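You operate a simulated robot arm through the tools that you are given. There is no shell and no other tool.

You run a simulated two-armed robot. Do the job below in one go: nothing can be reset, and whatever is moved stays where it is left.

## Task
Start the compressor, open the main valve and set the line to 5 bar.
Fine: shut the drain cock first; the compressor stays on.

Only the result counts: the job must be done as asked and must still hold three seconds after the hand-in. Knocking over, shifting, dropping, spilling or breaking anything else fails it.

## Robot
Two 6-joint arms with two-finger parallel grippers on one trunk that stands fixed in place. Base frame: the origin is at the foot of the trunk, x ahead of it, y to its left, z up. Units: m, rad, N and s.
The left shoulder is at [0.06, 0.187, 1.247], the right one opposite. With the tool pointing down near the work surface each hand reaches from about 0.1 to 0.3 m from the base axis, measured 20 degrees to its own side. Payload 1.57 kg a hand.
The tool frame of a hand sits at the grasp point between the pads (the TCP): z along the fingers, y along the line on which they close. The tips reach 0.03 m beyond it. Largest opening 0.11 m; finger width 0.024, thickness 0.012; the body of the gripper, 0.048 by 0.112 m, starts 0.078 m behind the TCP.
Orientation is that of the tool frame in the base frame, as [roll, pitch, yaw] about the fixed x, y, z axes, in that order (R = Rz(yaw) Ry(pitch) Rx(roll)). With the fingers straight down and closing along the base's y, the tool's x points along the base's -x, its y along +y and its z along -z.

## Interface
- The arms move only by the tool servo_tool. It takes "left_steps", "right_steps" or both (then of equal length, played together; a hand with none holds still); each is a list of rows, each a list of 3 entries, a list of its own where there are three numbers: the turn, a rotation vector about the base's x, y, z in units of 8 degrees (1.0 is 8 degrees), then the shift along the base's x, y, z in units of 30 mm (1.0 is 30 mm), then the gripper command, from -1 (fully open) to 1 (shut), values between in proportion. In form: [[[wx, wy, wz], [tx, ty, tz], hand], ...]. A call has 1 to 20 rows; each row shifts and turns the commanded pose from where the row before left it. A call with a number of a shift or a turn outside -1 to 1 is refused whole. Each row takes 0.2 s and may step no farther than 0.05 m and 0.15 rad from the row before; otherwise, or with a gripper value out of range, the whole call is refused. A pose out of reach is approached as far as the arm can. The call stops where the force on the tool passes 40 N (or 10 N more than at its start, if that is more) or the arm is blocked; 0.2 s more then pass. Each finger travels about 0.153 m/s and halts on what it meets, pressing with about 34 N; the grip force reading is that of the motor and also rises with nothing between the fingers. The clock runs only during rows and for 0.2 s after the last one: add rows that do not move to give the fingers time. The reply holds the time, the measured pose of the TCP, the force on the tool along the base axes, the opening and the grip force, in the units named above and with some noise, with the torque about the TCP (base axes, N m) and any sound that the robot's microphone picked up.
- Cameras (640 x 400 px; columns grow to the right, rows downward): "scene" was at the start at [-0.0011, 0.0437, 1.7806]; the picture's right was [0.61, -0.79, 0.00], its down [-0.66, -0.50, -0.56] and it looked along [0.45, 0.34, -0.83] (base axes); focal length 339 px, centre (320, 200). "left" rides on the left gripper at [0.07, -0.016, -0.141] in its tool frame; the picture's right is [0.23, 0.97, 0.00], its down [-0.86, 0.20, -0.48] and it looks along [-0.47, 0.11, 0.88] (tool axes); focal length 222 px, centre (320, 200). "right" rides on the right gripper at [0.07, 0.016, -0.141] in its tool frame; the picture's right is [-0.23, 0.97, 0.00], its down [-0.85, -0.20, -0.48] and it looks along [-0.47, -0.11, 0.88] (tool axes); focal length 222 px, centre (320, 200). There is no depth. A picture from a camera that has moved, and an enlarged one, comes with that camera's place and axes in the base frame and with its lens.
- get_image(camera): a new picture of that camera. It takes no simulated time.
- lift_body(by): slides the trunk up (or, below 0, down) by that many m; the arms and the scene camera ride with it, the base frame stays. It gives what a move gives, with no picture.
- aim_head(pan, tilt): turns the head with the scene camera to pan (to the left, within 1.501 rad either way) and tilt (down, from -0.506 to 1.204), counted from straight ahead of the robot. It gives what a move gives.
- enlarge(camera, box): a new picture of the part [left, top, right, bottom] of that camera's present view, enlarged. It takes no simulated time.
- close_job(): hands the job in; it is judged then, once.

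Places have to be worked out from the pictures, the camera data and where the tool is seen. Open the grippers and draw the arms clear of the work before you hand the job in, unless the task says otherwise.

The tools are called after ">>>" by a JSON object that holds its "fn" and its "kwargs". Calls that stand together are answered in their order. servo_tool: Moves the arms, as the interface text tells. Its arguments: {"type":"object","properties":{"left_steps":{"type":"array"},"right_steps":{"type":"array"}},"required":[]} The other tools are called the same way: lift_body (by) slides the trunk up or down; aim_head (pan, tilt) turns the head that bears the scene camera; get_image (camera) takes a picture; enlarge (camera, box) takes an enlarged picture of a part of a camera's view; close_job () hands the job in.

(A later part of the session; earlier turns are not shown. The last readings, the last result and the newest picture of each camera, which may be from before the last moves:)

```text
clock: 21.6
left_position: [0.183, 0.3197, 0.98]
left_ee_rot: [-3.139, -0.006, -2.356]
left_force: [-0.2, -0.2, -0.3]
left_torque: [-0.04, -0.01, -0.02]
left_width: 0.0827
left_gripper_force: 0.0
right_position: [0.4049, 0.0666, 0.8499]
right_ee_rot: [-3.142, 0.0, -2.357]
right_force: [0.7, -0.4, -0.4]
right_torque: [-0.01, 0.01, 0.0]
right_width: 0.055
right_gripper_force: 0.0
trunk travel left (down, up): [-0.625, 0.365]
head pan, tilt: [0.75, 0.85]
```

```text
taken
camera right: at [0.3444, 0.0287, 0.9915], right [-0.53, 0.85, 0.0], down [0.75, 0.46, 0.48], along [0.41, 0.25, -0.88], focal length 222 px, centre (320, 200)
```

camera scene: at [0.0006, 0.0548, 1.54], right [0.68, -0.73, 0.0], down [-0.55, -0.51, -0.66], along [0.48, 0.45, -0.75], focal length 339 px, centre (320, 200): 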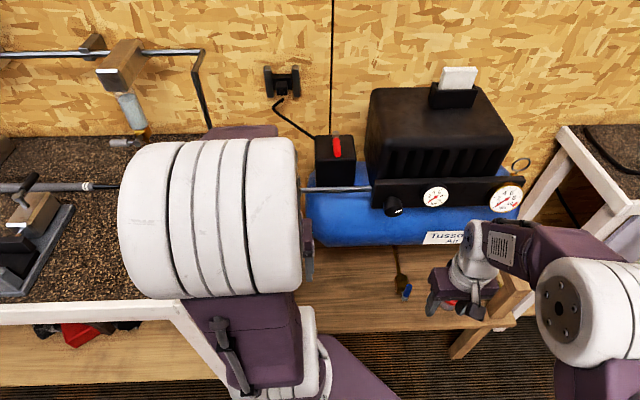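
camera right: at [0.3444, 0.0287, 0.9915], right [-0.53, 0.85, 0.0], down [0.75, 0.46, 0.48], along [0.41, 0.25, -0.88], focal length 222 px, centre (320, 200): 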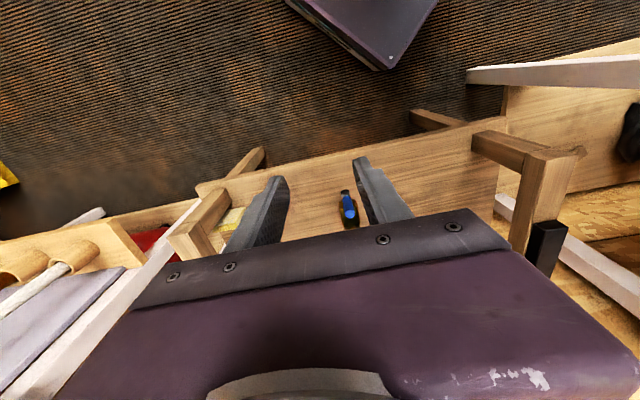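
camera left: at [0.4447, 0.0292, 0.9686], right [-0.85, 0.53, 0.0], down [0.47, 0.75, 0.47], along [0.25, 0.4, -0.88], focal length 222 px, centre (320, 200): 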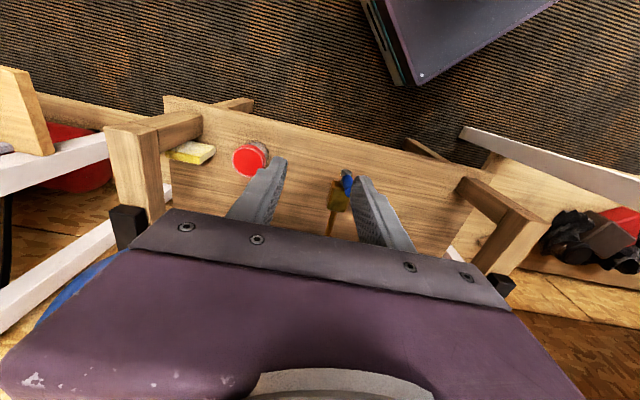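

The right hand sits well in front. Now I tilt it 45° forward and lower it so the fingers come up to either side of the handle (still ~9 cm short of it).

>>> {"fn": "servo_tool", "kwargs": {"right_steps": [[[0.663, -0.663, 0], [0.069, 0.178, -0.881], 0.0], [[0.663, -0.663, 0], [0.069, 0.178, -0.881], 0.0], [[0.663, -0.663, 0], [0.069, 0.178, -0.881], 0.0], [[0.663, -0.663, 0], [0.069, 0.178, -0.881], 0.0], [[0.663, -0.663, 0], [0.069, 0.178, -0.881], 0.0], [[0.663, -0.663, 0], [0.069, 0.178, -0.881], 0.0], [[0, 0, 0], [0.069, 0.178, -0.881], 0.0]]}}

>>> {"fn": "get_image", "kwargs": {"camera": "scene"}}

>>> {"fn": "get_image", "kwargs": {"camera": "right"}}

```text
clock: 23.2
left_position: [0.1832, 0.3181, 0.9801]
left_ee_rot: [-3.14, -0.007, -2.356]
left_force: [0.2, 0.1, 0.5]
left_torque: [-0.03, -0.04, 0.01]
left_width: 0.0824
left_gripper_force: 0.0
right_position: [0.3934, 0.1092, 0.7117]
right_ee_rot: [3.028, 0.53, -2.36]
right_force: [0.5, 0.6, -0.3]
right_torque: [-0.01, 0.01, 0.03]
right_width: 0.0546
right_gripper_force: 0.0
right hand out of reach, approached as far as the arm can: row 3, 4, 5
trunk travel left (down, up): [-0.625, 0.365]
head pan, tilt: [0.75, 0.85]
```

```text
taken
camera scene: at [-0.0001, 0.0541, 1.5401], right [0.68, -0.73, 0.0], down [-0.55, -0.51, -0.66], along [0.48, 0.45, -0.75], focal length 339 px, centre (320, 200)
```

scene: 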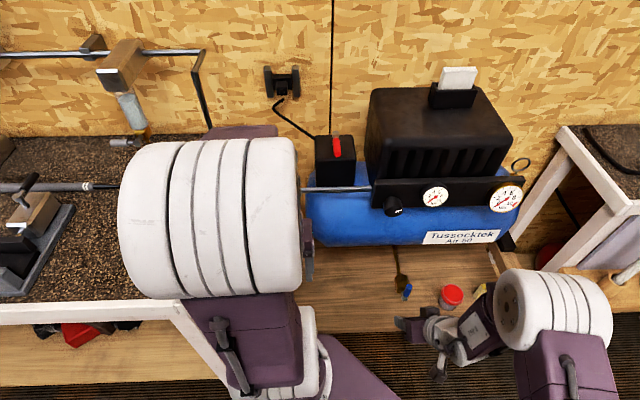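

```text
taken
camera right: at [0.3007, 0.0165, 0.7996], right [-0.58, 0.79, 0.21], down [0.54, 0.18, 0.82], along [0.61, 0.59, -0.53], focal length 222 px, centre (320, 200)
```

right: 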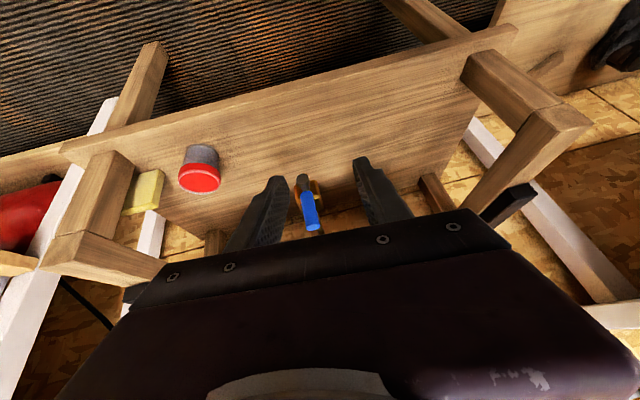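

It settled with a ~30° tilt (slightly rolled), which is fine. I level the roll, centre on the handle laterally and come a bit closer, still short of contact.

>>> {"fn": "servo_tool", "kwargs": {"right_steps": [[[-0.28, -0.28, 0], [0.907, 0.389, -0.4], 0.0], [[-0.28, -0.28, 0], [0.907, 0.389, -0.4], 0.0], [[0, 0, 0], [0, 0, 0], 0.0]]}}

>>> {"fn": "get_image", "kwargs": {"camera": "right"}}

>>> {"fn": "enlarge", "kwargs": {"camera": "scene", "box": [360, 230, 520, 330]}}

```text
clock: 24.0
left_position: [0.1815, 0.3181, 0.98]
left_ee_rot: [-3.138, -0.005, -2.357]
left_force: [-0.5, 0.0, -0.2]
left_torque: [-0.03, -0.05, -0.02]
left_width: 0.0825
left_gripper_force: 0.1
right_position: [0.4478, 0.1318, 0.6885]
right_ee_rot: [-3.129, 0.524, -2.295]
right_force: [-0.5, 0.9, -0.7]
right_torque: [0.01, 0.01, -0.01]
right_width: 0.0549
right_gripper_force: 0.1
trunk travel left (down, up): [-0.625, 0.365]
head pan, tilt: [0.75, 0.85]
```

```text
taken
camera right: at [0.3482, 0.047, 0.776], right [-0.59, 0.8, 0.1], down [0.48, 0.25, 0.84], along [0.65, 0.55, -0.53], focal length 222 px, centre (320, 200)
```

right: 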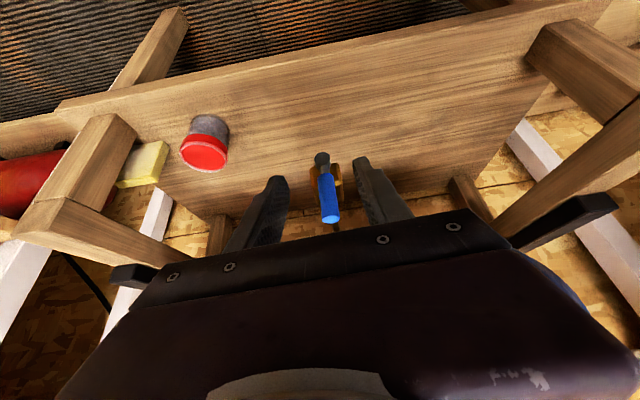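

```text
4.00 times, centred on (440, 280) of scene
camera zoom: at [-0.001, 0.0534, 1.54], right [0.68, -0.73, 0.0], down [-0.55, -0.51, -0.66], along [0.48, 0.45, -0.75], focal length 1357 px, centre (-160, -120)
```

zoom: 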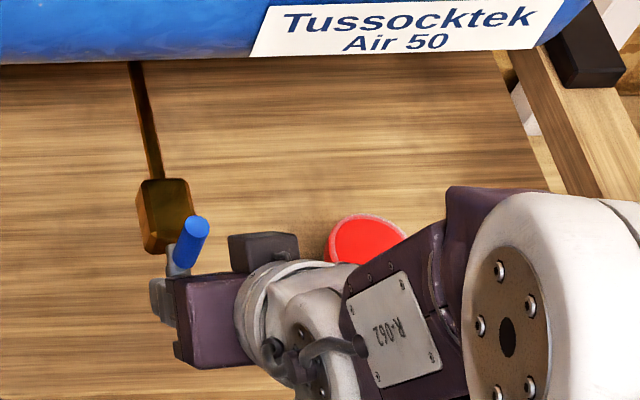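

The handle is centred between the right fingers (a≈0.223, n≈0.41, tips still short). I move in 5 cm and slightly down so the fingers straddle the blue grip.

>>> {"fn": "servo_tool", "kwargs": {"right_steps": [[[0, 0, 0], [0.4, 0.4, -0.25], 0.0], [[0, 0, 0], [0.4, 0.4, -0.25], 0.0], [[0, 0, 0], [0.4, 0.4, -0.25], 0.0]]}}

>>> {"fn": "get_image", "kwargs": {"camera": "right"}}

>>> {"fn": "enlarge", "kwargs": {"camera": "scene", "box": [360, 230, 520, 330]}}

```text
clock: 24.8
left_position: [0.1836, 0.3197, 0.9796]
left_ee_rot: [-3.14, -0.007, -2.356]
left_force: [-0.2, -1.0, -0.7]
left_torque: [-0.01, -0.02, -0.01]
left_width: 0.0825
left_gripper_force: 0.1
right_position: [0.485, 0.1671, 0.6655]
right_ee_rot: [-3.124, 0.524, -2.297]
right_force: [0.0, 0.3, -0.2]
right_torque: [0.03, 0.02, -0.01]
right_width: 0.0552
right_gripper_force: 0.0
trunk travel left (down, up): [-0.625, 0.365]
head pan, tilt: [0.75, 0.85]
```

```text
taken
camera right: at [0.3839, 0.0824, 0.7528], right [-0.59, 0.8, 0.1], down [0.48, 0.25, 0.84], along [0.65, 0.55, -0.53], focal length 222 px, centre (320, 200)
```

right: 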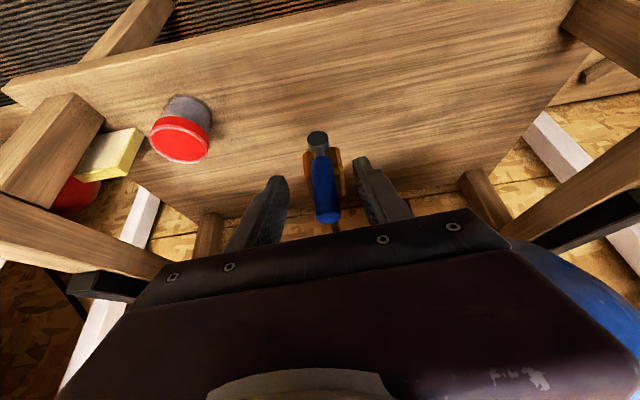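

```text
4.00 times, centred on (440, 280) of scene
camera zoom: at [-0.0002, 0.054, 1.54], right [0.68, -0.73, 0.0], down [-0.55, -0.51, -0.66], along [0.48, 0.45, -0.75], focal length 1357 px, centre (-160, -120)
```

zoom: 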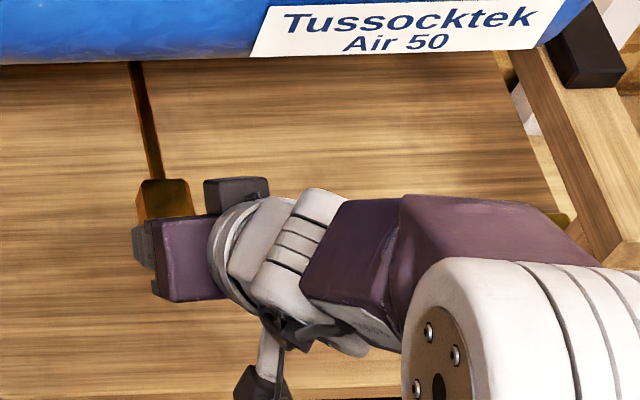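

The fingers now straddle the handle (TCP a≈0.225, n≈0.461, z≈0.666). Clockwise seen from the front is toward +a (robot's right), the usual closing direction; I test it with a small sideways push.

>>> {"fn": "servo_tool", "kwargs": {"right_steps": [[[0, 0, 0], [0.3, -0.3, 0], 0.0], [[0, 0, 0], [0.3, -0.3, 0], 0.0], [[0, 0, 0], [0.25, -0.25, 0], 0.0]]}}

>>> {"fn": "get_image", "kwargs": {"camera": "right"}}

```text
clock: 25.6
left_position: [0.1822, 0.3199, 0.9794]
left_ee_rot: [-3.14, -0.006, -2.355]
left_force: [0.0, -0.4, 0.3]
left_torque: [-0.02, 0.01, -0.02]
left_width: 0.0824
left_gripper_force: 0.1
right_position: [0.5099, 0.1423, 0.6652]
right_ee_rot: [-3.128, 0.522, -2.298]
right_force: [-0.5, 1.1, 0.1]
right_torque: [-0.06, -0.04, -0.03]
right_width: 0.0563
right_gripper_force: 0.9
trunk travel left (down, up): [-0.625, 0.365]
head pan, tilt: [0.75, 0.85]
```

```text
taken
camera right: at [0.409, 0.057, 0.7527], right [-0.59, 0.8, 0.1], down [0.48, 0.25, 0.84], along [0.65, 0.55, -0.53], focal length 222 px, centre (320, 200)
```

right: 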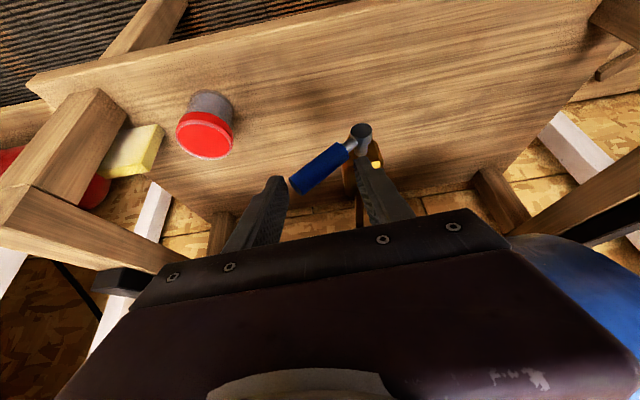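

The handle turned freely toward +a, now roughly halfway. I continue along the arc: further right and then down toward horizontal.

>>> {"fn": "servo_tool", "kwargs": {"right_steps": [[[0, 0, 0], [0.236, -0.236, -0.133], 0.0], [[0, 0, 0], [0.236, -0.236, -0.133], 0.0], [[0, 0, 0], [0.236, -0.236, -0.133], 0.0], [[0, 0, 0], [0.07, -0.07, -0.167], 0.0], [[0, 0, 0], [0.07, -0.07, -0.167], 0.0]]}}

>>> {"fn": "get_image", "kwargs": {"camera": "right"}}

```text
clock: 26.6
left_position: [0.1812, 0.3197, 0.9801]
left_ee_rot: [-3.139, -0.003, -2.358]
left_force: [0.8, -0.1, -0.3]
left_torque: [-0.01, 0.02, 0.03]
left_width: 0.0825
left_gripper_force: 0.0
right_position: [0.5345, 0.1215, 0.6531]
right_ee_rot: [-3.13, 0.536, -2.294]
right_force: [-2.5, 2.3, 19.6]
right_torque: [1.32, 0.4, 0.1]
right_width: 0.058
right_gripper_force: 1.1
trunk travel left (down, up): [-0.625, 0.365]
head pan, tilt: [0.75, 0.85]
stopped in row 5 (right hand): the force on the tool passed its limit at 45 N (the readings are from after the stop); the commanded pose is now the measured one
```

```text
taken
camera right: at [0.434, 0.0358, 0.7393], right [-0.6, 0.79, 0.11], down [0.47, 0.24, 0.85], along [0.65, 0.56, -0.52], focal length 222 px, centre (320, 200)
```

right: 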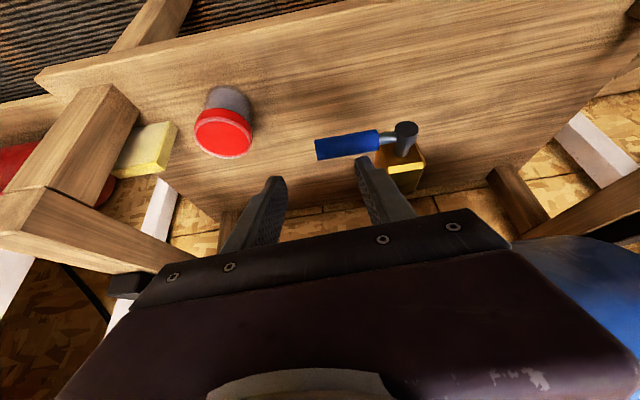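

The handle now lies horizontal (pointing +a) and is up against its stop (upward reaction ~20 N). I lift off and draw the right hand back to check it.

>>> {"fn": "servo_tool", "kwargs": {"right_steps": [[[0, 0, 0], [0, 0, 0.5], 0.0], [[0, 0, 0], [0, 0, 0.7], 0.0], [[0, 0, 0], [-0.5, -0.5, 0.5], 0.0], [[0, 0, 0], [-0.5, -0.5, 0.3], 0.0], [[0, 0, 0], [-0.5, -0.5, 0.3], 0.0], [[0, 0, 0], [-0.5, -0.5, 0.3], 0.0]]}}

>>> {"fn": "get_image", "kwargs": {"camera": "right"}}

>>> {"fn": "enlarge", "kwargs": {"camera": "scene", "box": [360, 230, 520, 330]}}

```text
clock: 28.1
left_position: [0.183, 0.3186, 0.9795]
left_ee_rot: [-3.14, -0.004, -2.356]
left_force: [-0.2, -0.1, -0.9]
left_torque: [-0.01, 0.02, 0.0]
left_width: 0.0824
left_gripper_force: 0.1
right_position: [0.4745, 0.0623, 0.728]
right_ee_rot: [-3.129, 0.531, -2.291]
right_force: [-1.0, -1.0, 0.1]
right_torque: [0.04, 0.02, -0.02]
right_width: 0.0551
right_gripper_force: 0.1
trunk travel left (down, up): [-0.625, 0.365]
head pan, tilt: [0.75, 0.85]
```

```text
taken
camera right: at [0.3739, -0.0247, 0.8155], right [-0.6, 0.79, 0.11], down [0.47, 0.24, 0.85], along [0.65, 0.56, -0.52], focal length 222 px, centre (320, 200)
```

right: 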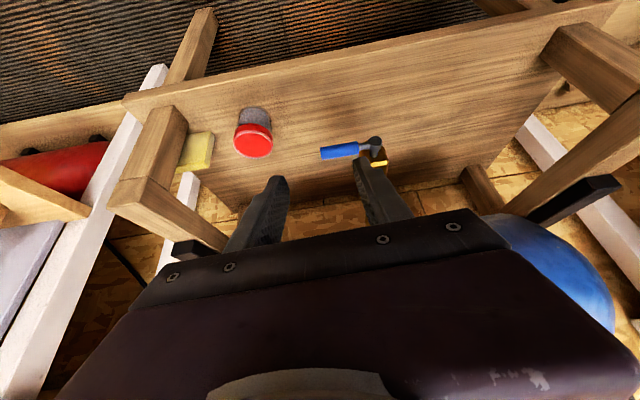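

```text
4.00 times, centred on (440, 280) of scene
camera zoom: at [-0.0012, 0.0532, 1.54], right [0.68, -0.73, 0.0], down [-0.55, -0.51, -0.66], along [0.48, 0.45, -0.75], focal length 1357 px, centre (-160, -120)
```

zoom: 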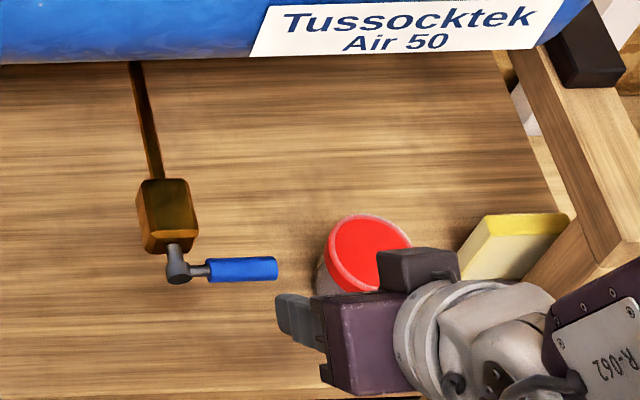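

The drain handle is now horizontal. Next is the start lever: its handle is horizontal at z≈1.034, pivot at (a 0.023, n 0.689), tip pointing to the robot (n≈0.615). I raise the trunk 0.2 m and look again.

>>> {"fn": "servo_tool", "kwargs": {"right_steps": [[[0, 0, 0], [-0.5, -0.7, 0.3], 0.0], [[0, 0, 0], [-0.5, -0.7, 0.3], 0.0], [[0, 0, 0], [-0.5, -0.7, 0.3], 0.0], [[0, 0, 0], [-0.5, -0.7, 0.3], 0.0]]}}

>>> {"fn": "lift_body", "kwargs": {"by": 0.2}}

>>> {"fn": "get_image", "kwargs": {"camera": "scene"}}

>>> {"fn": "get_image", "kwargs": {"camera": "left"}}

```text
clock: 29.1
left_position: [0.1825, 0.3183, 0.9803]
left_ee_rot: [-3.14, -0.005, -2.357]
left_force: [0.4, -0.7, 0.1]
left_torque: [0.03, -0.03, -0.01]
left_width: 0.0822
left_gripper_force: 0.1
right_position: [0.4437, -0.0189, 0.778]
right_ee_rot: [-3.14, 0.529, -2.296]
right_force: [-0.5, -0.6, -0.4]
right_torque: [0.03, 0.01, 0.01]
right_width: 0.055
right_gripper_force: 0.0
right hand out of reach, approached as far as the arm can: row 2, 3, 4
trunk travel left (down, up): [-0.625, 0.365]
head pan, tilt: [0.75, 0.85]
```

```text
clock: 31.2
left_position: [0.182, 0.3191, 1.1803]
left_ee_rot: [-3.139, -0.004, -2.356]
left_force: [0.2, 0.0, -0.3]
left_torque: [0.0, -0.05, -0.06]
left_width: 0.0826
left_gripper_force: 0.0
right_position: [0.444, -0.0172, 0.9779]
right_ee_rot: [-3.139, 0.526, -2.297]
right_force: [0.3, 0.3, 0.2]
right_torque: [-0.03, 0.01, -0.02]
right_width: 0.0551
right_gripper_force: 0.1
trunk travel left (down, up): [-0.825, 0.165]
head pan, tilt: [0.75, 0.85]
```

```text
taken
camera scene: at [-0.0005, 0.0537, 1.74], right [0.68, -0.73, 0.0], down [-0.55, -0.51, -0.66], along [0.48, 0.45, -0.75], focal length 339 px, centre (320, 200)
```

scene: 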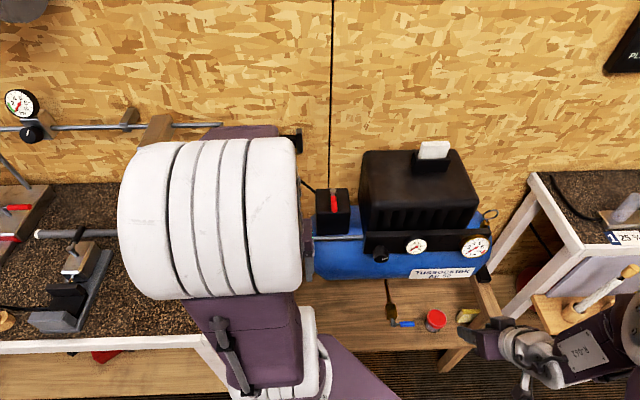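

```text
taken
camera left: at [0.1448, 0.2598, 1.3214], right [-0.85, 0.53, 0.0], down [0.47, 0.75, 0.47], along [0.25, 0.4, -0.88], focal length 222 px, centre (320, 200)
```

left: 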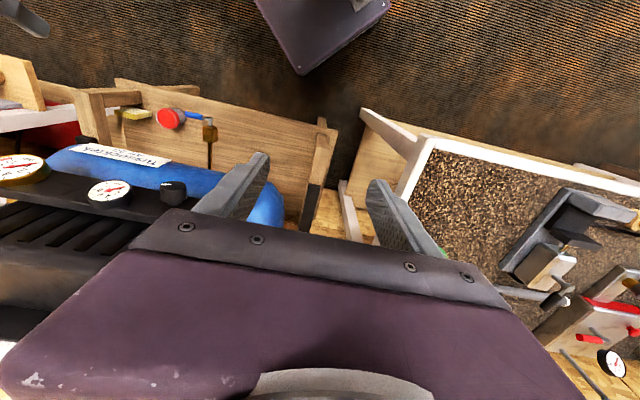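

I move the left hand (tool down, fingers ~5.5 cm apart) over the red lever's outer end, staying well above it at z≈1.13 for now.

>>> {"fn": "servo_tool", "kwargs": {"left_steps": [[[0, 0, 0], [0.915, 0.363, -0.1], 0.0], [[0, 0, 0], [0.915, 0.363, -0.1], 0.0], [[0, 0, 0], [0.915, 0.363, -0.1], 0.0], [[0, 0, 0], [0.915, 0.363, -0.1], 0.0], [[0, 0, 0], [0.915, 0.363, -0.1], 0.0], [[0, 0, 0], [0.915, 0.363, -0.1], 0.0], [[0, 0, 0], [0.915, 0.363, -0.1], 0.0], [[0, 0, 0], [0.915, 0.363, -0.1], 0.0], [[0, 0, 0], [0.915, 0.363, -0.1], 0.0], [[0, 0, 0], [0.915, 0.363, -0.1], 0.0]]}}

>>> {"fn": "get_image", "kwargs": {"camera": "left"}}

>>> {"fn": "get_image", "kwargs": {"camera": "scene"}}

```text
clock: 33.4
left_position: [0.459, 0.4281, 1.1487]
left_ee_rot: [-3.14, -0.008, -2.356]
left_force: [-0.2, -0.3, 0.4]
left_torque: [-0.01, 0.02, 0.0]
left_width: 0.055
left_gripper_force: 0.2
right_position: [0.4448, -0.0177, 0.9773]
right_ee_rot: [-3.139, 0.527, -2.297]
right_force: [0.7, 0.3, -0.3]
right_torque: [-0.01, -0.01, -0.01]
right_width: 0.0549
right_gripper_force: 0.1
trunk travel left (down, up): [-0.825, 0.165]
head pan, tilt: [0.75, 0.85]
```

```text
taken
camera left: at [0.421, 0.3687, 1.2901], right [-0.85, 0.53, 0.0], down [0.47, 0.75, 0.47], along [0.25, 0.4, -0.88], focal length 222 px, centre (320, 200)
```

left: 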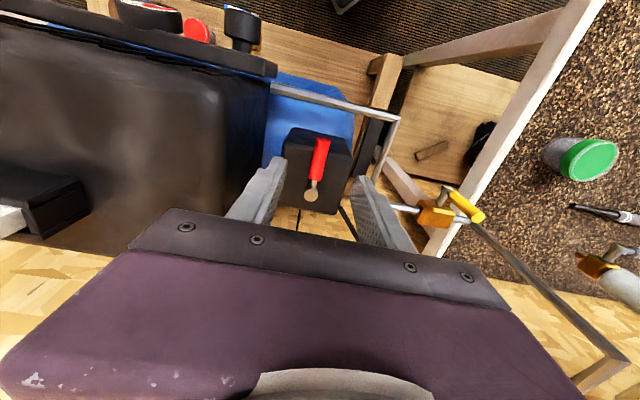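

```text
taken
camera scene: at [0.0013, 0.0547, 1.74], right [0.68, -0.73, 0.0], down [-0.55, -0.51, -0.66], along [0.48, 0.45, -0.75], focal length 339 px, centre (320, 200)
```

scene: 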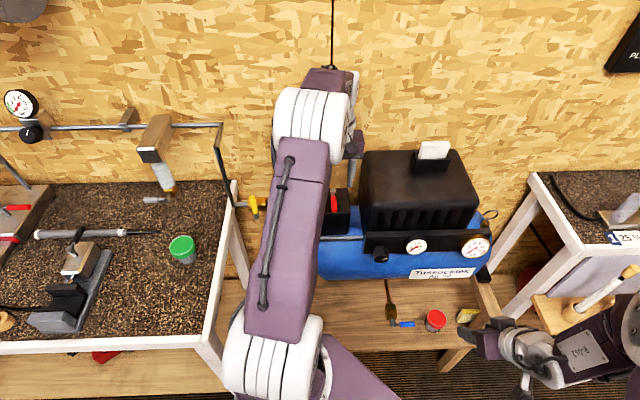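

The lever sits centred between the fingers as computed (pivot a≈0.019, n≈0.688). I lower the hand so the fingers straddle the red grip, tips at z≈1.02.

>>> {"fn": "servo_tool", "kwargs": {"left_steps": [[[0, 0, 0], [0.02, 0.03, -0.655], 0.0], [[0, 0, 0], [0.02, 0.03, -0.655], 0.0], [[0, 0, 0], [0.02, 0.03, -0.655], 0.0], [[0, 0, 0], [0.02, 0.03, -0.655], 0.0], [[0, 0, 0], [0.02, 0.03, -0.655], 0.0]]}}

>>> {"fn": "get_image", "kwargs": {"camera": "left"}}

```text
clock: 34.6
left_position: [0.4599, 0.4336, 1.0496]
left_ee_rot: [-3.14, -0.007, -2.356]
left_force: [0.1, 0.0, 0.3]
left_torque: [0.01, 0.0, -0.01]
left_width: 0.055
left_gripper_force: 0.0
right_position: [0.4443, -0.0169, 0.977]
right_ee_rot: [-3.141, 0.526, -2.298]
right_force: [0.1, -0.1, -0.2]
right_torque: [-0.01, 0.03, -0.02]
right_width: 0.0549
right_gripper_force: 0.0
trunk travel left (down, up): [-0.825, 0.165]
head pan, tilt: [0.75, 0.85]
```

```text
taken
camera left: at [0.4233, 0.374, 1.1918], right [-0.85, 0.53, 0.0], down [0.47, 0.75, 0.47], along [0.25, 0.4, -0.88], focal length 222 px, centre (320, 200)
```

left: 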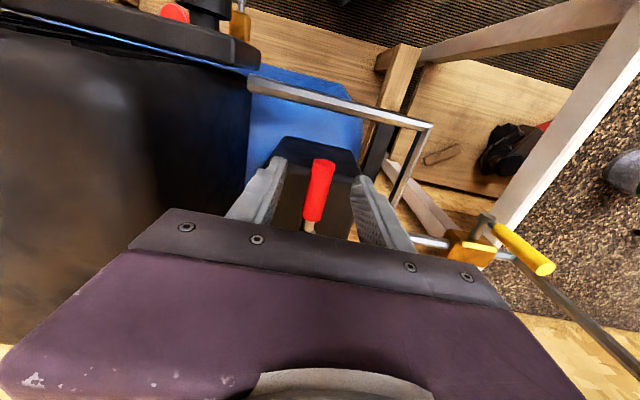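

The fingers straddle the red grip. I push gently toward −a (clockwise from above) and listen.

>>> {"fn": "servo_tool", "kwargs": {"left_steps": [[[0, 0, 0], [-0.236, 0.236, 0], 0.0], [[0, 0, 0], [-0.236, 0.236, 0], 0.0], [[0, 0, 0], [-0.236, 0.236, 0], 0.0], [[0, 0, 0], [-0.236, 0.236, 0], 0.0]]}}

>>> {"fn": "get_image", "kwargs": {"camera": "left"}}

```text
clock: 35.6
left_position: [0.4329, 0.4603, 1.0514]
left_ee_rot: [-3.14, -0.008, -2.358]
left_force: [1.0, 0.1, -0.4]
left_torque: [-0.04, -0.03, 0.04]
left_width: 0.0558
left_gripper_force: 0.6
right_position: [0.4429, -0.0165, 0.9772]
right_ee_rot: [-3.14, 0.527, -2.297]
right_force: [0.8, 0.7, -0.1]
right_torque: [0.01, -0.04, 0.03]
right_width: 0.0549
right_gripper_force: 0.1
trunk travel left (down, up): [-0.825, 0.165]
head pan, tilt: [0.75, 0.85]
```

```text
taken
camera left: at [0.3943, 0.4016, 1.1926], right [-0.85, 0.53, 0.0], down [0.47, 0.75, 0.47], along [0.25, 0.4, -0.88], focal length 222 px, centre (320, 200)
```

left: 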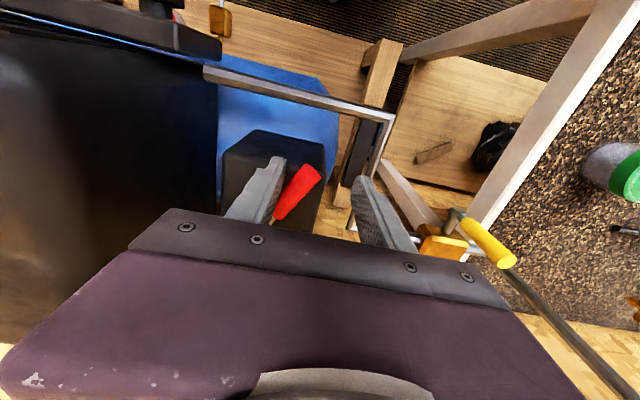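

The lever turns freely toward −a. I carry it on around the arc to its end.

>>> {"fn": "servo_tool", "kwargs": {"left_steps": [[[0, 0, 0], [-0.1, 0.3, 0], 0.0], [[0, 0, 0], [-0.1, 0.3, 0], 0.0], [[0, 0, 0], [0.03, 0.348, 0], 0.0], [[0, 0, 0], [0.03, 0.348, 0], 0.0], [[0, 0, 0], [0.03, 0.348, 0], 0.0], [[0, 0, 0], [0.03, 0.348, 0], 0.0]]}}

>>> {"fn": "get_image", "kwargs": {"camera": "left"}}

```text
clock: 37.0
left_position: [0.4274, 0.514, 1.0522]
left_ee_rot: [3.141, -0.013, -2.361]
left_force: [-10.3, -20.0, -4.3]
left_torque: [-0.37, 0.25, -0.83]
left_width: 0.061
left_gripper_force: 3.5
right_position: [0.4427, -0.0215, 0.9791]
right_ee_rot: [-3.141, 0.531, -2.298]
right_force: [0.8, -1.0, 0.2]
right_torque: [0.01, 0.02, -0.01]
right_width: 0.055
right_gripper_force: 0.1
trunk travel left (down, up): [-0.825, 0.165]
head pan, tilt: [0.75, 0.85]
```

```text
taken
camera left: at [0.39, 0.4552, 1.1938], right [-0.85, 0.53, 0.0], down [0.47, 0.75, 0.47], along [0.25, 0.4, -0.88], focal length 222 px, centre (320, 200)
```

left: 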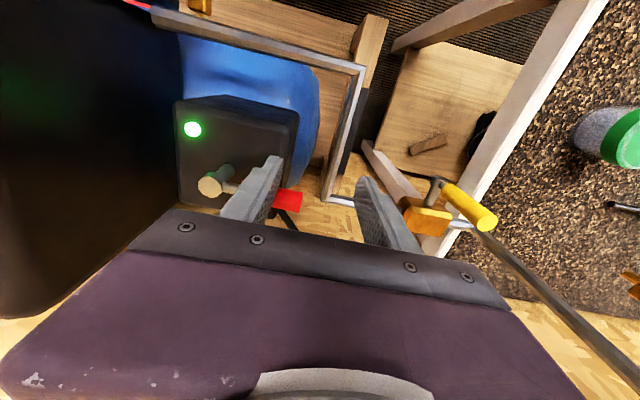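

A green lamp lit on the switch box: the lever is at its end and the compressor is on. I ease off the lever and lift the hand clear.

>>> {"fn": "servo_tool", "kwargs": {"left_steps": [[[0, 0, 0], [-0.3, -0.3, 0], 0.0], [[0, 0, 0], [-0.3, -0.3, 0], 0.0], [[0, 0, 0], [0, 0, 0.8], 0.0], [[0, 0, 0], [0, 0, 0.8], 0.0], [[0, 0, 0], [0, 0, 0.8], 0.0], [[0, 0, 0], [0, 0, 0.8], 0.0]]}}

>>> {"fn": "get_image", "kwargs": {"camera": "left"}}

>>> {"fn": "get_image", "kwargs": {"camera": "scene"}}

>>> {"fn": "enlarge", "kwargs": {"camera": "scene", "box": [350, 220, 500, 340]}}

```text
clock: 38.4
left_position: [0.4119, 0.5001, 1.1473]
left_ee_rot: [-3.14, -0.005, -2.357]
left_force: [-0.6, -0.1, 0.1]
left_torque: [0.02, 0.04, 0.01]
left_width: 0.0549
left_gripper_force: 0.1
right_position: [0.4436, -0.0185, 0.9775]
right_ee_rot: [-3.139, 0.526, -2.297]
right_force: [-0.4, 0.0, 0.0]
right_torque: [0.03, -0.01, 0.0]
right_width: 0.055
right_gripper_force: 0.1
trunk travel left (down, up): [-0.825, 0.165]
head pan, tilt: [0.75, 0.85]
```

```text
taken
camera left: at [0.3734, 0.4424, 1.2888], right [-0.85, 0.53, 0.0], down [0.47, 0.75, 0.47], along [0.25, 0.4, -0.88], focal length 222 px, centre (320, 200)
```

left: 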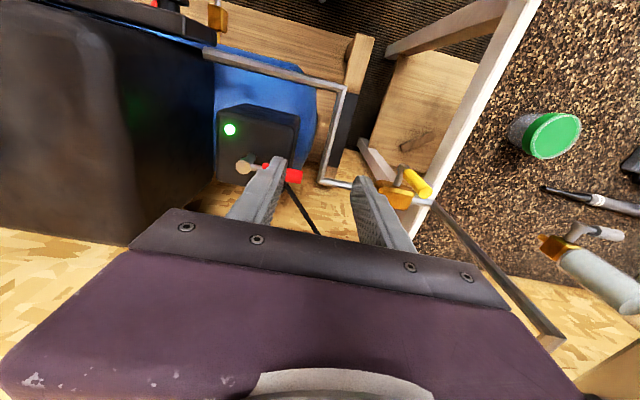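

```text
taken
camera scene: at [-0.0008, 0.0529, 1.74], right [0.68, -0.73, 0.0], down [-0.55, -0.51, -0.66], along [0.48, 0.45, -0.75], focal length 339 px, centre (320, 200)
```

scene: 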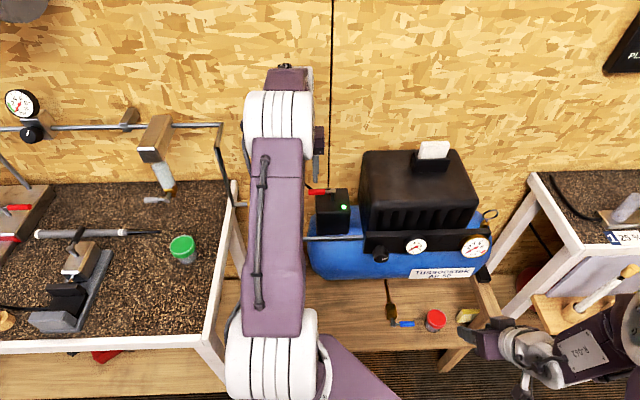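

```text
3.33 times, centred on (425, 280) of scene
camera zoom: at [-0.0008, 0.0529, 1.74], right [0.68, -0.73, 0.0], down [-0.55, -0.51, -0.66], along [0.48, 0.45, -0.75], focal length 1131 px, centre (-30, -67)
```

zoom: 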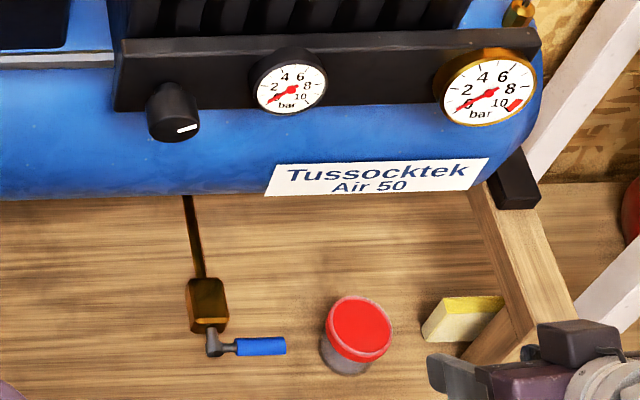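

The switch is on. I wait a couple of seconds and read the tank gauge closely to see whether the pressure builds.

>>> {"fn": "servo_tool", "kwargs": {"left_steps": [[[0, 0, 0], [0, 0, 0], 0.0], [[0, 0, 0], [0, 0, 0], 0.0], [[0, 0, 0], [0, 0, 0], 0.0], [[0, 0, 0], [0, 0, 0], 0.0], [[0, 0, 0], [0, 0, 0], 0.0], [[0, 0, 0], [0, 0, 0], 0.0], [[0, 0, 0], [0, 0, 0], 0.0], [[0, 0, 0], [0, 0, 0], 0.0], [[0, 0, 0], [0, 0, 0], 0.0], [[0, 0, 0], [0, 0, 0], 0.0]]}}

>>> {"fn": "enlarge", "kwargs": {"camera": "scene", "box": [400, 225, 500, 275]}}

>>> {"fn": "enlarge", "kwargs": {"camera": "left", "box": [300, 130, 480, 260]}}

```text
clock: 40.6
left_position: [0.4109, 0.5035, 1.146]
left_ee_rot: [-3.14, -0.007, -2.357]
left_force: [-0.2, 0.2, -0.1]
left_torque: [0.02, 0.02, -0.04]
left_width: 0.0551
left_gripper_force: 0.1
right_position: [0.4429, -0.0172, 0.9767]
right_ee_rot: [-3.139, 0.527, -2.296]
right_force: [0.2, 0.4, -0.5]
right_torque: [0.0, 0.0, 0.0]
right_width: 0.055
right_gripper_force: 0.0
trunk travel left (down, up): [-0.825, 0.165]
head pan, tilt: [0.75, 0.85]
```

```text
6.40 times, centred on (450, 250) of scene
camera zoom: at [-0.0004, 0.0538, 1.74], right [0.68, -0.73, 0.0], down [-0.55, -0.51, -0.66], along [0.48, 0.45, -0.75], focal length 2172 px, centre (-512, -120)
```

zoom: 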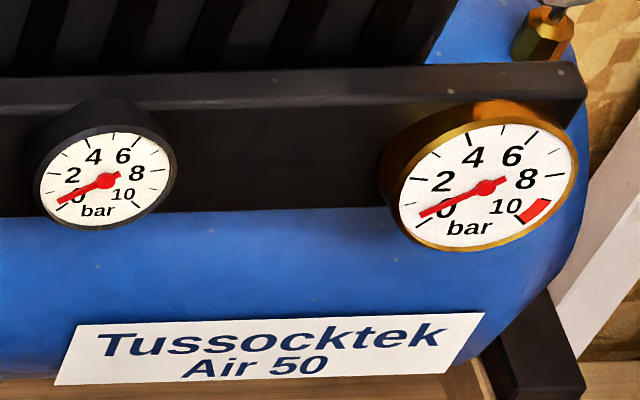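

```text
3.08 times, centred on (390, 195) of left
camera zoom: at [0.3738, 0.4431, 1.2884], right [-0.85, 0.53, 0.0], down [0.47, 0.75, 0.47], along [0.25, 0.4, -0.88], focal length 684 px, centre (105, 215)
```

zoom: 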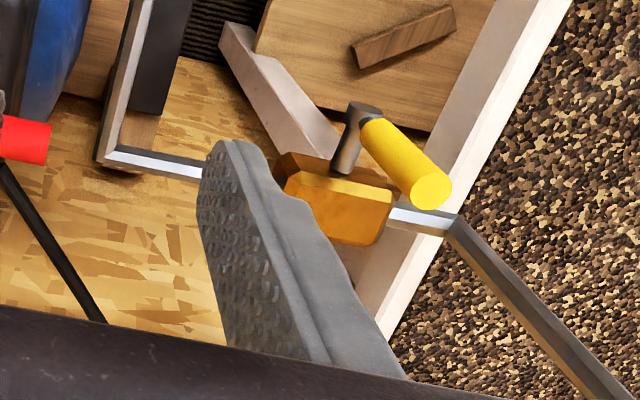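

The tank needle has begun to move off zero. Meanwhile the main valve: its handle stands up from a stem facing me, pipe running along a, so it is crosswise (shut), around a≈−0.19, n≈0.66, z≈1.0. I draw the left hand back for a better look from two cameras.

>>> {"fn": "servo_tool", "kwargs": {"left_steps": [[[0, 0, 0], [-0.7, -0.3, 0], 0.0], [[0, 0, 0], [-0.9, -0.5, 0], 0.0], [[0, 0, 0], [-0.9, -0.5, 0], 0.0], [[0, 0, 0], [-0.9, -0.5, 0], 0.0], [[0, 0, 0], [-0.9, -0.5, 0], 0.0]]}}

>>> {"fn": "aim_head", "kwargs": {"pan": 1.0, "tilt": 0.8}}

>>> {"fn": "get_image", "kwargs": {"camera": "left"}}

>>> {"fn": "get_image", "kwargs": {"camera": "scene"}}

```text
clock: 41.8
left_position: [0.2827, 0.4334, 1.1471]
left_ee_rot: [-3.14, -0.005, -2.357]
left_force: [-0.2, -1.2, 0.8]
left_torque: [0.01, 0.01, -0.03]
left_width: 0.055
left_gripper_force: 0.1
right_position: [0.4437, -0.0173, 0.9779]
right_ee_rot: [-3.139, 0.527, -2.297]
right_force: [-0.1, 0.2, 0.4]
right_torque: [0.01, 0.0, -0.03]
right_width: 0.055
right_gripper_force: 0.1
trunk travel left (down, up): [-0.825, 0.165]
head pan, tilt: [0.75, 0.85]
```

```text
clock: 42.6
left_position: [0.2833, 0.4343, 1.1469]
left_ee_rot: [-3.14, -0.006, -2.357]
left_force: [0.3, -0.2, -0.3]
left_torque: [0.03, -0.01, -0.04]
left_width: 0.0549
left_gripper_force: 0.0
right_position: [0.4423, -0.0182, 0.9775]
right_ee_rot: [-3.14, 0.526, -2.296]
right_force: [0.5, 0.8, -0.3]
right_torque: [0.02, 0.0, -0.04]
right_width: 0.0553
right_gripper_force: 0.0
trunk travel left (down, up): [-0.825, 0.165]
head pan, tilt: [1.0, 0.799]
```

```text
taken
camera left: at [0.2453, 0.3749, 1.2882], right [-0.85, 0.53, 0.0], down [0.47, 0.75, 0.47], along [0.25, 0.4, -0.88], focal length 222 px, centre (320, 200)
```

left: 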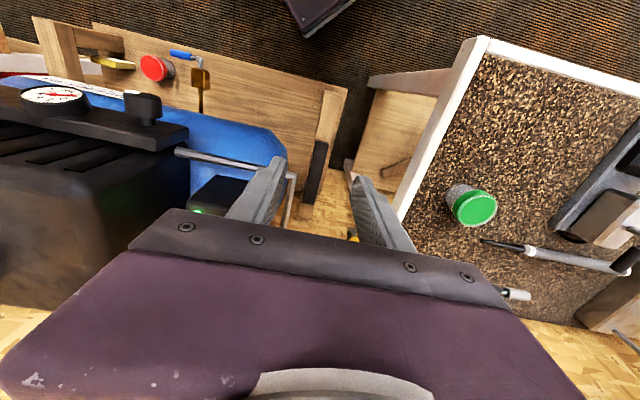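

```text
taken
camera scene: at [-0.0138, 0.0683, 1.744], right [0.84, -0.54, 0.0], down [-0.39, -0.6, -0.7], along [0.38, 0.59, -0.72], focal length 339 px, centre (320, 200)
```

scene: 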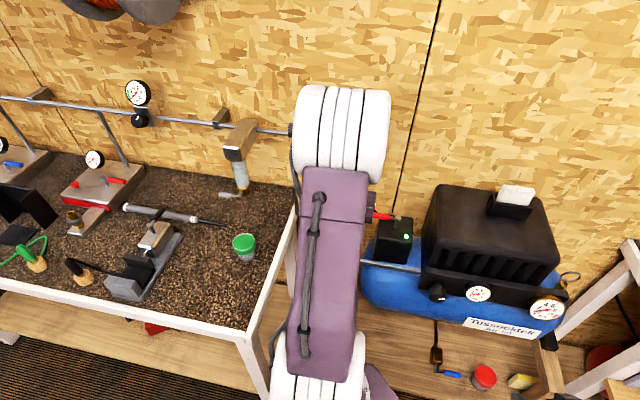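

The arm and finger hide the valve from both cameras. I'll move the left hand up over the valve (TCP z≈1.18, well above the handle) so the wrist camera sees it between the fingers.

>>> {"fn": "servo_tool", "kwargs": {"left_steps": [[[0, 0, 0], [0.1, 0.7, 0.5], -0.3], [[0, 0, 0], [0.197, 0.848, 0.2], -0.3], [[0, 0, 0], [0.197, 0.848, 0.2], -0.3], [[0, 0, 0], [0.197, 0.848, 0.2], -0.3], [[0, 0, 0], [0.197, 0.848, 0.1], -0.3]]}}

>>> {"fn": "get_image", "kwargs": {"camera": "left"}}

>>> {"fn": "get_image", "kwargs": {"camera": "scene"}}

```text
clock: 43.8
left_position: [0.3087, 0.5585, 1.1826]
left_ee_rot: [-3.139, -0.008, -2.357]
left_force: [-0.4, 0.1, -1.0]
left_torque: [-0.07, 0.01, 0.0]
left_width: 0.0713
left_gripper_force: 0.0
right_position: [0.4436, -0.018, 0.9782]
right_ee_rot: [-3.14, 0.525, -2.296]
right_force: [-0.8, 0.5, 0.0]
right_torque: [-0.05, -0.03, 0.0]
right_width: 0.0547
right_gripper_force: 0.1
trunk travel left (down, up): [-0.825, 0.165]
head pan, tilt: [1.0, 0.799]
```

```text
taken
camera left: at [0.2715, 0.4991, 1.3243], right [-0.85, 0.53, 0.0], down [0.47, 0.75, 0.47], along [0.25, 0.4, -0.88], focal length 222 px, centre (320, 200)
```

left: 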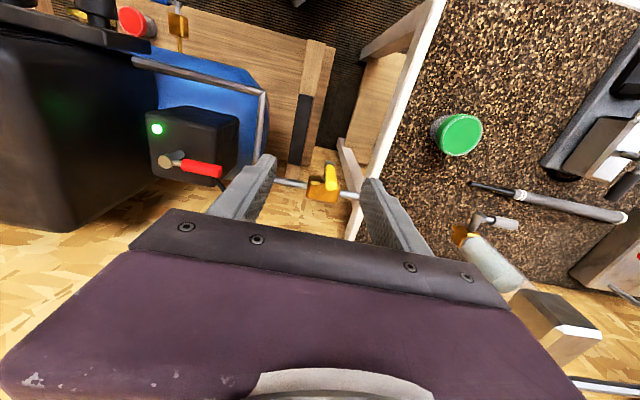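

```text
taken
camera scene: at [-0.0135, 0.0701, 1.744], right [0.84, -0.54, 0.0], down [-0.39, -0.6, -0.7], along [0.38, 0.59, -0.72], focal length 339 px, centre (320, 200)
```

scene: 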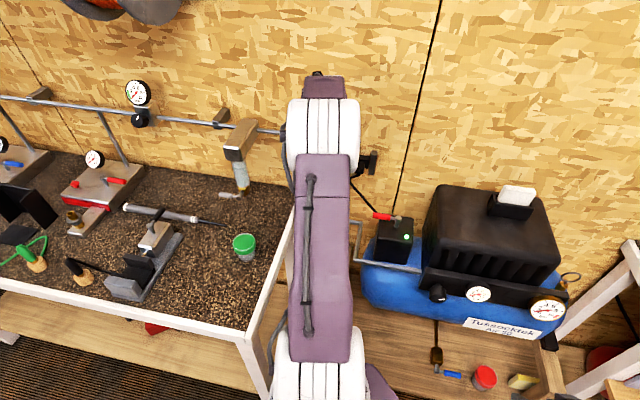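

>>> {"fn": "enlarge", "kwargs": {"camera": "left", "box": [250, 130, 410, 230]}}

>>> {"fn": "enlarge", "kwargs": {"camera": "scene", "box": [420, 270, 570, 330]}}

```text
4.00 times, centred on (330, 180) of left
camera zoom: at [0.2715, 0.4991, 1.3243], right [-0.85, 0.53, 0.0], down [0.47, 0.75, 0.47], along [0.25, 0.4, -0.88], focal length 888 px, centre (280, 280)
```

zoom: 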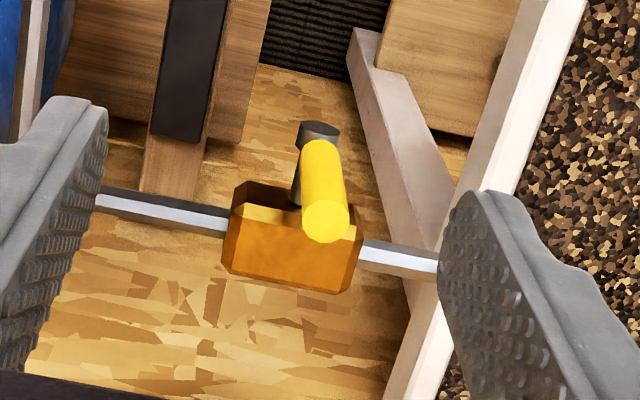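

```text
4.27 times, centred on (495, 300) of scene
camera zoom: at [-0.0135, 0.0701, 1.744], right [0.84, -0.54, 0.0], down [-0.39, -0.6, -0.7], along [0.38, 0.59, -0.72], focal length 1448 px, centre (-427, -227)
```

zoom: 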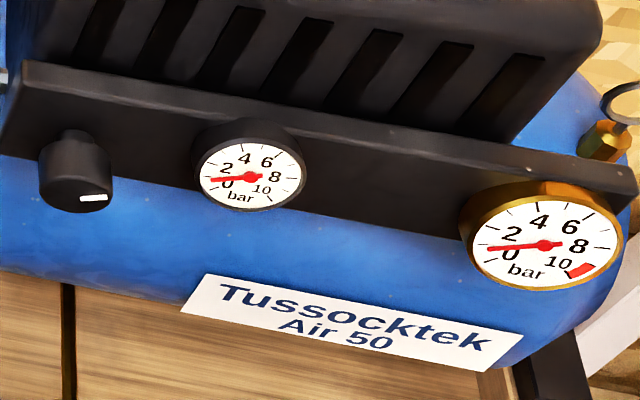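

Both gauges are rising together (≈1 bar), so the drain is shut. From two views the valve handle stands at a≈−0.207, n≈0.668, from z≈0.96 up to 1.043; the bench rim is lower (z≈0.90). I position the fingers just above it.

>>> {"fn": "servo_tool", "kwargs": {"left_steps": [[[0, 0, 0], [0.144, 0.498, -0.75], 0.0], [[0, 0, 0], [0.144, 0.498, -0.75], 0.0], [[0, 0, 0], [0.144, 0.498, -0.75], 0.0], [[0, 0, 0], [0.144, 0.498, -0.75], 0.0]]}}

>>> {"fn": "get_image", "kwargs": {"camera": "left"}}

>>> {"fn": "enlarge", "kwargs": {"camera": "scene", "box": [420, 270, 570, 330]}}

```text
clock: 44.8
left_position: [0.327, 0.617, 1.0935]
left_ee_rot: [-3.14, -0.008, -2.356]
left_force: [0.6, 0.5, -0.3]
left_torque: [-0.02, 0.01, -0.01]
left_width: 0.0551
left_gripper_force: 0.1
right_position: [0.4437, -0.0162, 0.9785]
right_ee_rot: [-3.141, 0.526, -2.294]
right_force: [0.1, 0.0, 0.6]
right_torque: [0.03, -0.02, 0.01]
right_width: 0.055
right_gripper_force: 0.1
trunk travel left (down, up): [-0.825, 0.165]
head pan, tilt: [1.0, 0.799]
```

```text
taken
camera left: at [0.2892, 0.5588, 1.2348], right [-0.85, 0.53, 0.0], down [0.47, 0.75, 0.47], along [0.25, 0.4, -0.88], focal length 222 px, centre (320, 200)
```

left: 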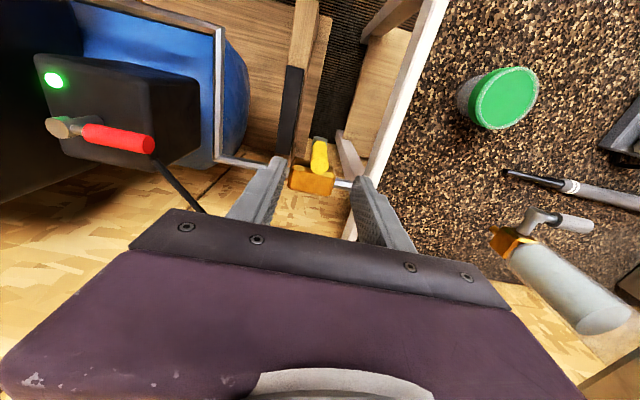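

```text
4.27 times, centred on (495, 300) of scene
camera zoom: at [-0.0134, 0.07, 1.744], right [0.84, -0.54, 0.0], down [-0.39, -0.6, -0.7], along [0.38, 0.59, -0.72], focal length 1448 px, centre (-427, -227)
```

zoom: 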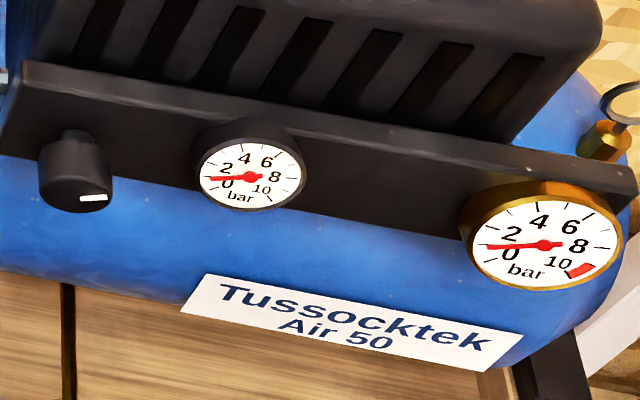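

The handle's end projects exactly where expected, centred between the fingers. I lower 7 cm so the fingers straddle it.

>>> {"fn": "servo_tool", "kwargs": {"left_steps": [[[0, 0, 0], [0, 0, -0.6], 0.0], [[0, 0, 0], [0, 0, -0.6], 0.0], [[0, 0, 0], [0, 0, -0.6], 0.0], [[0, 0, 0], [0, 0, -0.6], 0.0]]}}

>>> {"fn": "get_image", "kwargs": {"camera": "left"}}

```text
clock: 45.8
left_position: [0.3267, 0.6159, 1.0216]
left_ee_rot: [-3.139, -0.006, -2.357]
left_force: [0.2, -0.5, 0.0]
left_torque: [-0.01, 0.03, 0.0]
left_width: 0.0553
left_gripper_force: 0.0
right_position: [0.4443, -0.0182, 0.9782]
right_ee_rot: [-3.139, 0.527, -2.298]
right_force: [-0.5, -0.1, 0.2]
right_torque: [-0.02, 0.0, 0.01]
right_width: 0.0551
right_gripper_force: 0.1
trunk travel left (down, up): [-0.825, 0.165]
head pan, tilt: [1.0, 0.799]
```

```text
taken
camera left: at [0.2893, 0.5568, 1.1626], right [-0.85, 0.53, 0.0], down [0.47, 0.75, 0.47], along [0.25, 0.4, -0.88], focal length 222 px, centre (320, 200)
```

left: 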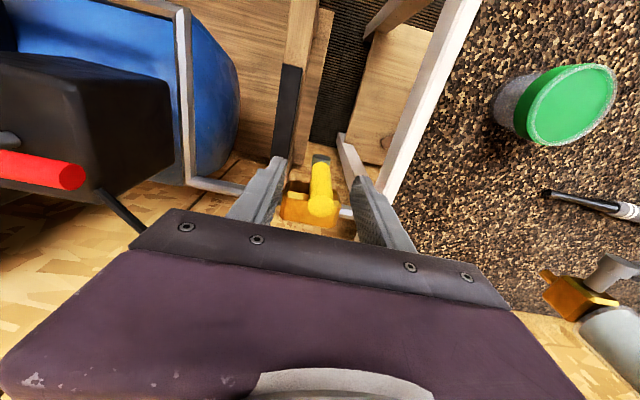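

The yellow handle is between the fingers. I push toward −a (counter-clockwise from the front, normally the opening direction).

>>> {"fn": "servo_tool", "kwargs": {"left_steps": [[[0, 0, 0], [-0.236, 0.236, 0], 0.0], [[0, 0, 0], [-0.236, 0.236, 0], 0.0], [[0, 0, 0], [-0.236, 0.236, 0], 0.0], [[0, 0, 0], [-0.236, 0.236, 0], 0.0]]}}

>>> {"fn": "get_image", "kwargs": {"camera": "left"}}

```text
clock: 46.8
left_position: [0.3044, 0.6391, 1.0209]
left_ee_rot: [-3.14, -0.009, -2.357]
left_force: [21.0, -18.7, -0.2]
left_torque: [-0.48, -0.43, 0.03]
left_width: 0.0795
left_gripper_force: 13.9
right_position: [0.447, -0.021, 0.9763]
right_ee_rot: [3.139, 0.529, -2.299]
right_force: [0.7, -0.9, 0.2]
right_torque: [0.01, 0.03, 0.0]
right_width: 0.055
right_gripper_force: 0.1
trunk travel left (down, up): [-0.825, 0.165]
head pan, tilt: [1.0, 0.799]
```

```text
taken
camera left: at [0.2663, 0.5798, 1.1633], right [-0.85, 0.53, 0.0], down [0.47, 0.75, 0.47], along [0.25, 0.4, -0.88], focal length 222 px, centre (320, 200)
```

left: 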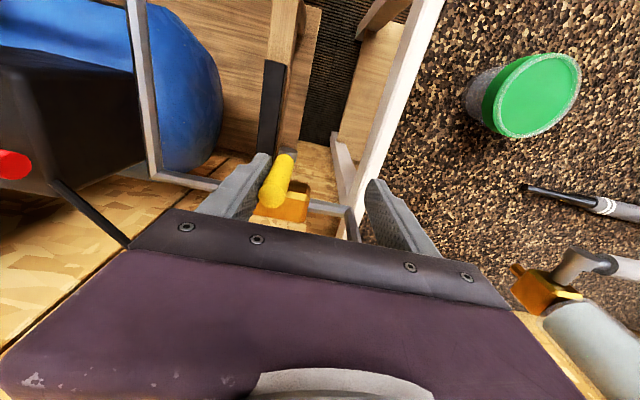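

The handle is firm that way (28 N, at its stop). I return and push the other way, toward +a.

>>> {"fn": "servo_tool", "kwargs": {"left_steps": [[[0, 0, 0], [0.236, -0.236, 0], 0.0], [[0, 0, 0], [0.236, -0.236, 0], 0.0], [[0, 0, 0], [0.236, -0.236, 0], 0.0], [[0, 0, 0], [0.236, -0.236, 0], 0.0], [[0, 0, 0], [0.236, -0.236, 0], 0.0], [[0, 0, 0], [0.236, -0.236, 0], 0.0], [[0, 0, 0], [0.236, -0.236, 0], 0.0]]}}

>>> {"fn": "get_image", "kwargs": {"camera": "left"}}

```text
clock: 48.4
left_position: [0.3493, 0.5933, 1.0217]
left_ee_rot: [-3.139, -0.006, -2.357]
left_force: [-0.6, -0.3, 2.8]
left_torque: [0.06, 0.13, 0.01]
left_width: 0.0559
left_gripper_force: 0.9
right_position: [0.4435, -0.0176, 0.978]
right_ee_rot: [-3.139, 0.527, -2.296]
right_force: [-0.1, 0.4, 0.1]
right_torque: [0.0, 0.01, 0.0]
right_width: 0.0552
right_gripper_force: 0.1
trunk travel left (down, up): [-0.825, 0.165]
head pan, tilt: [1.0, 0.799]
```

```text
taken
camera left: at [0.3103, 0.535, 1.1627], right [-0.85, 0.53, 0.0], down [0.47, 0.75, 0.47], along [0.25, 0.4, -0.88], focal length 222 px, centre (320, 200)
```

left: 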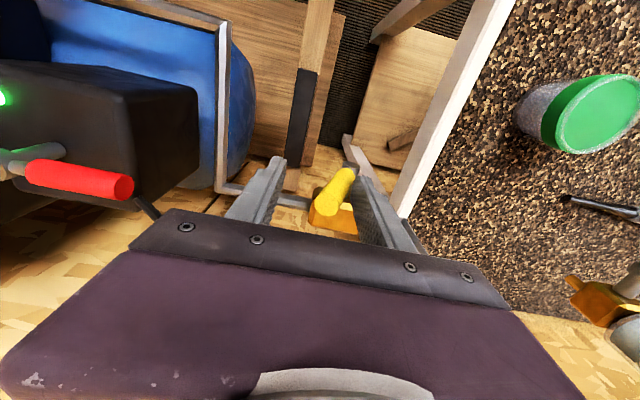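

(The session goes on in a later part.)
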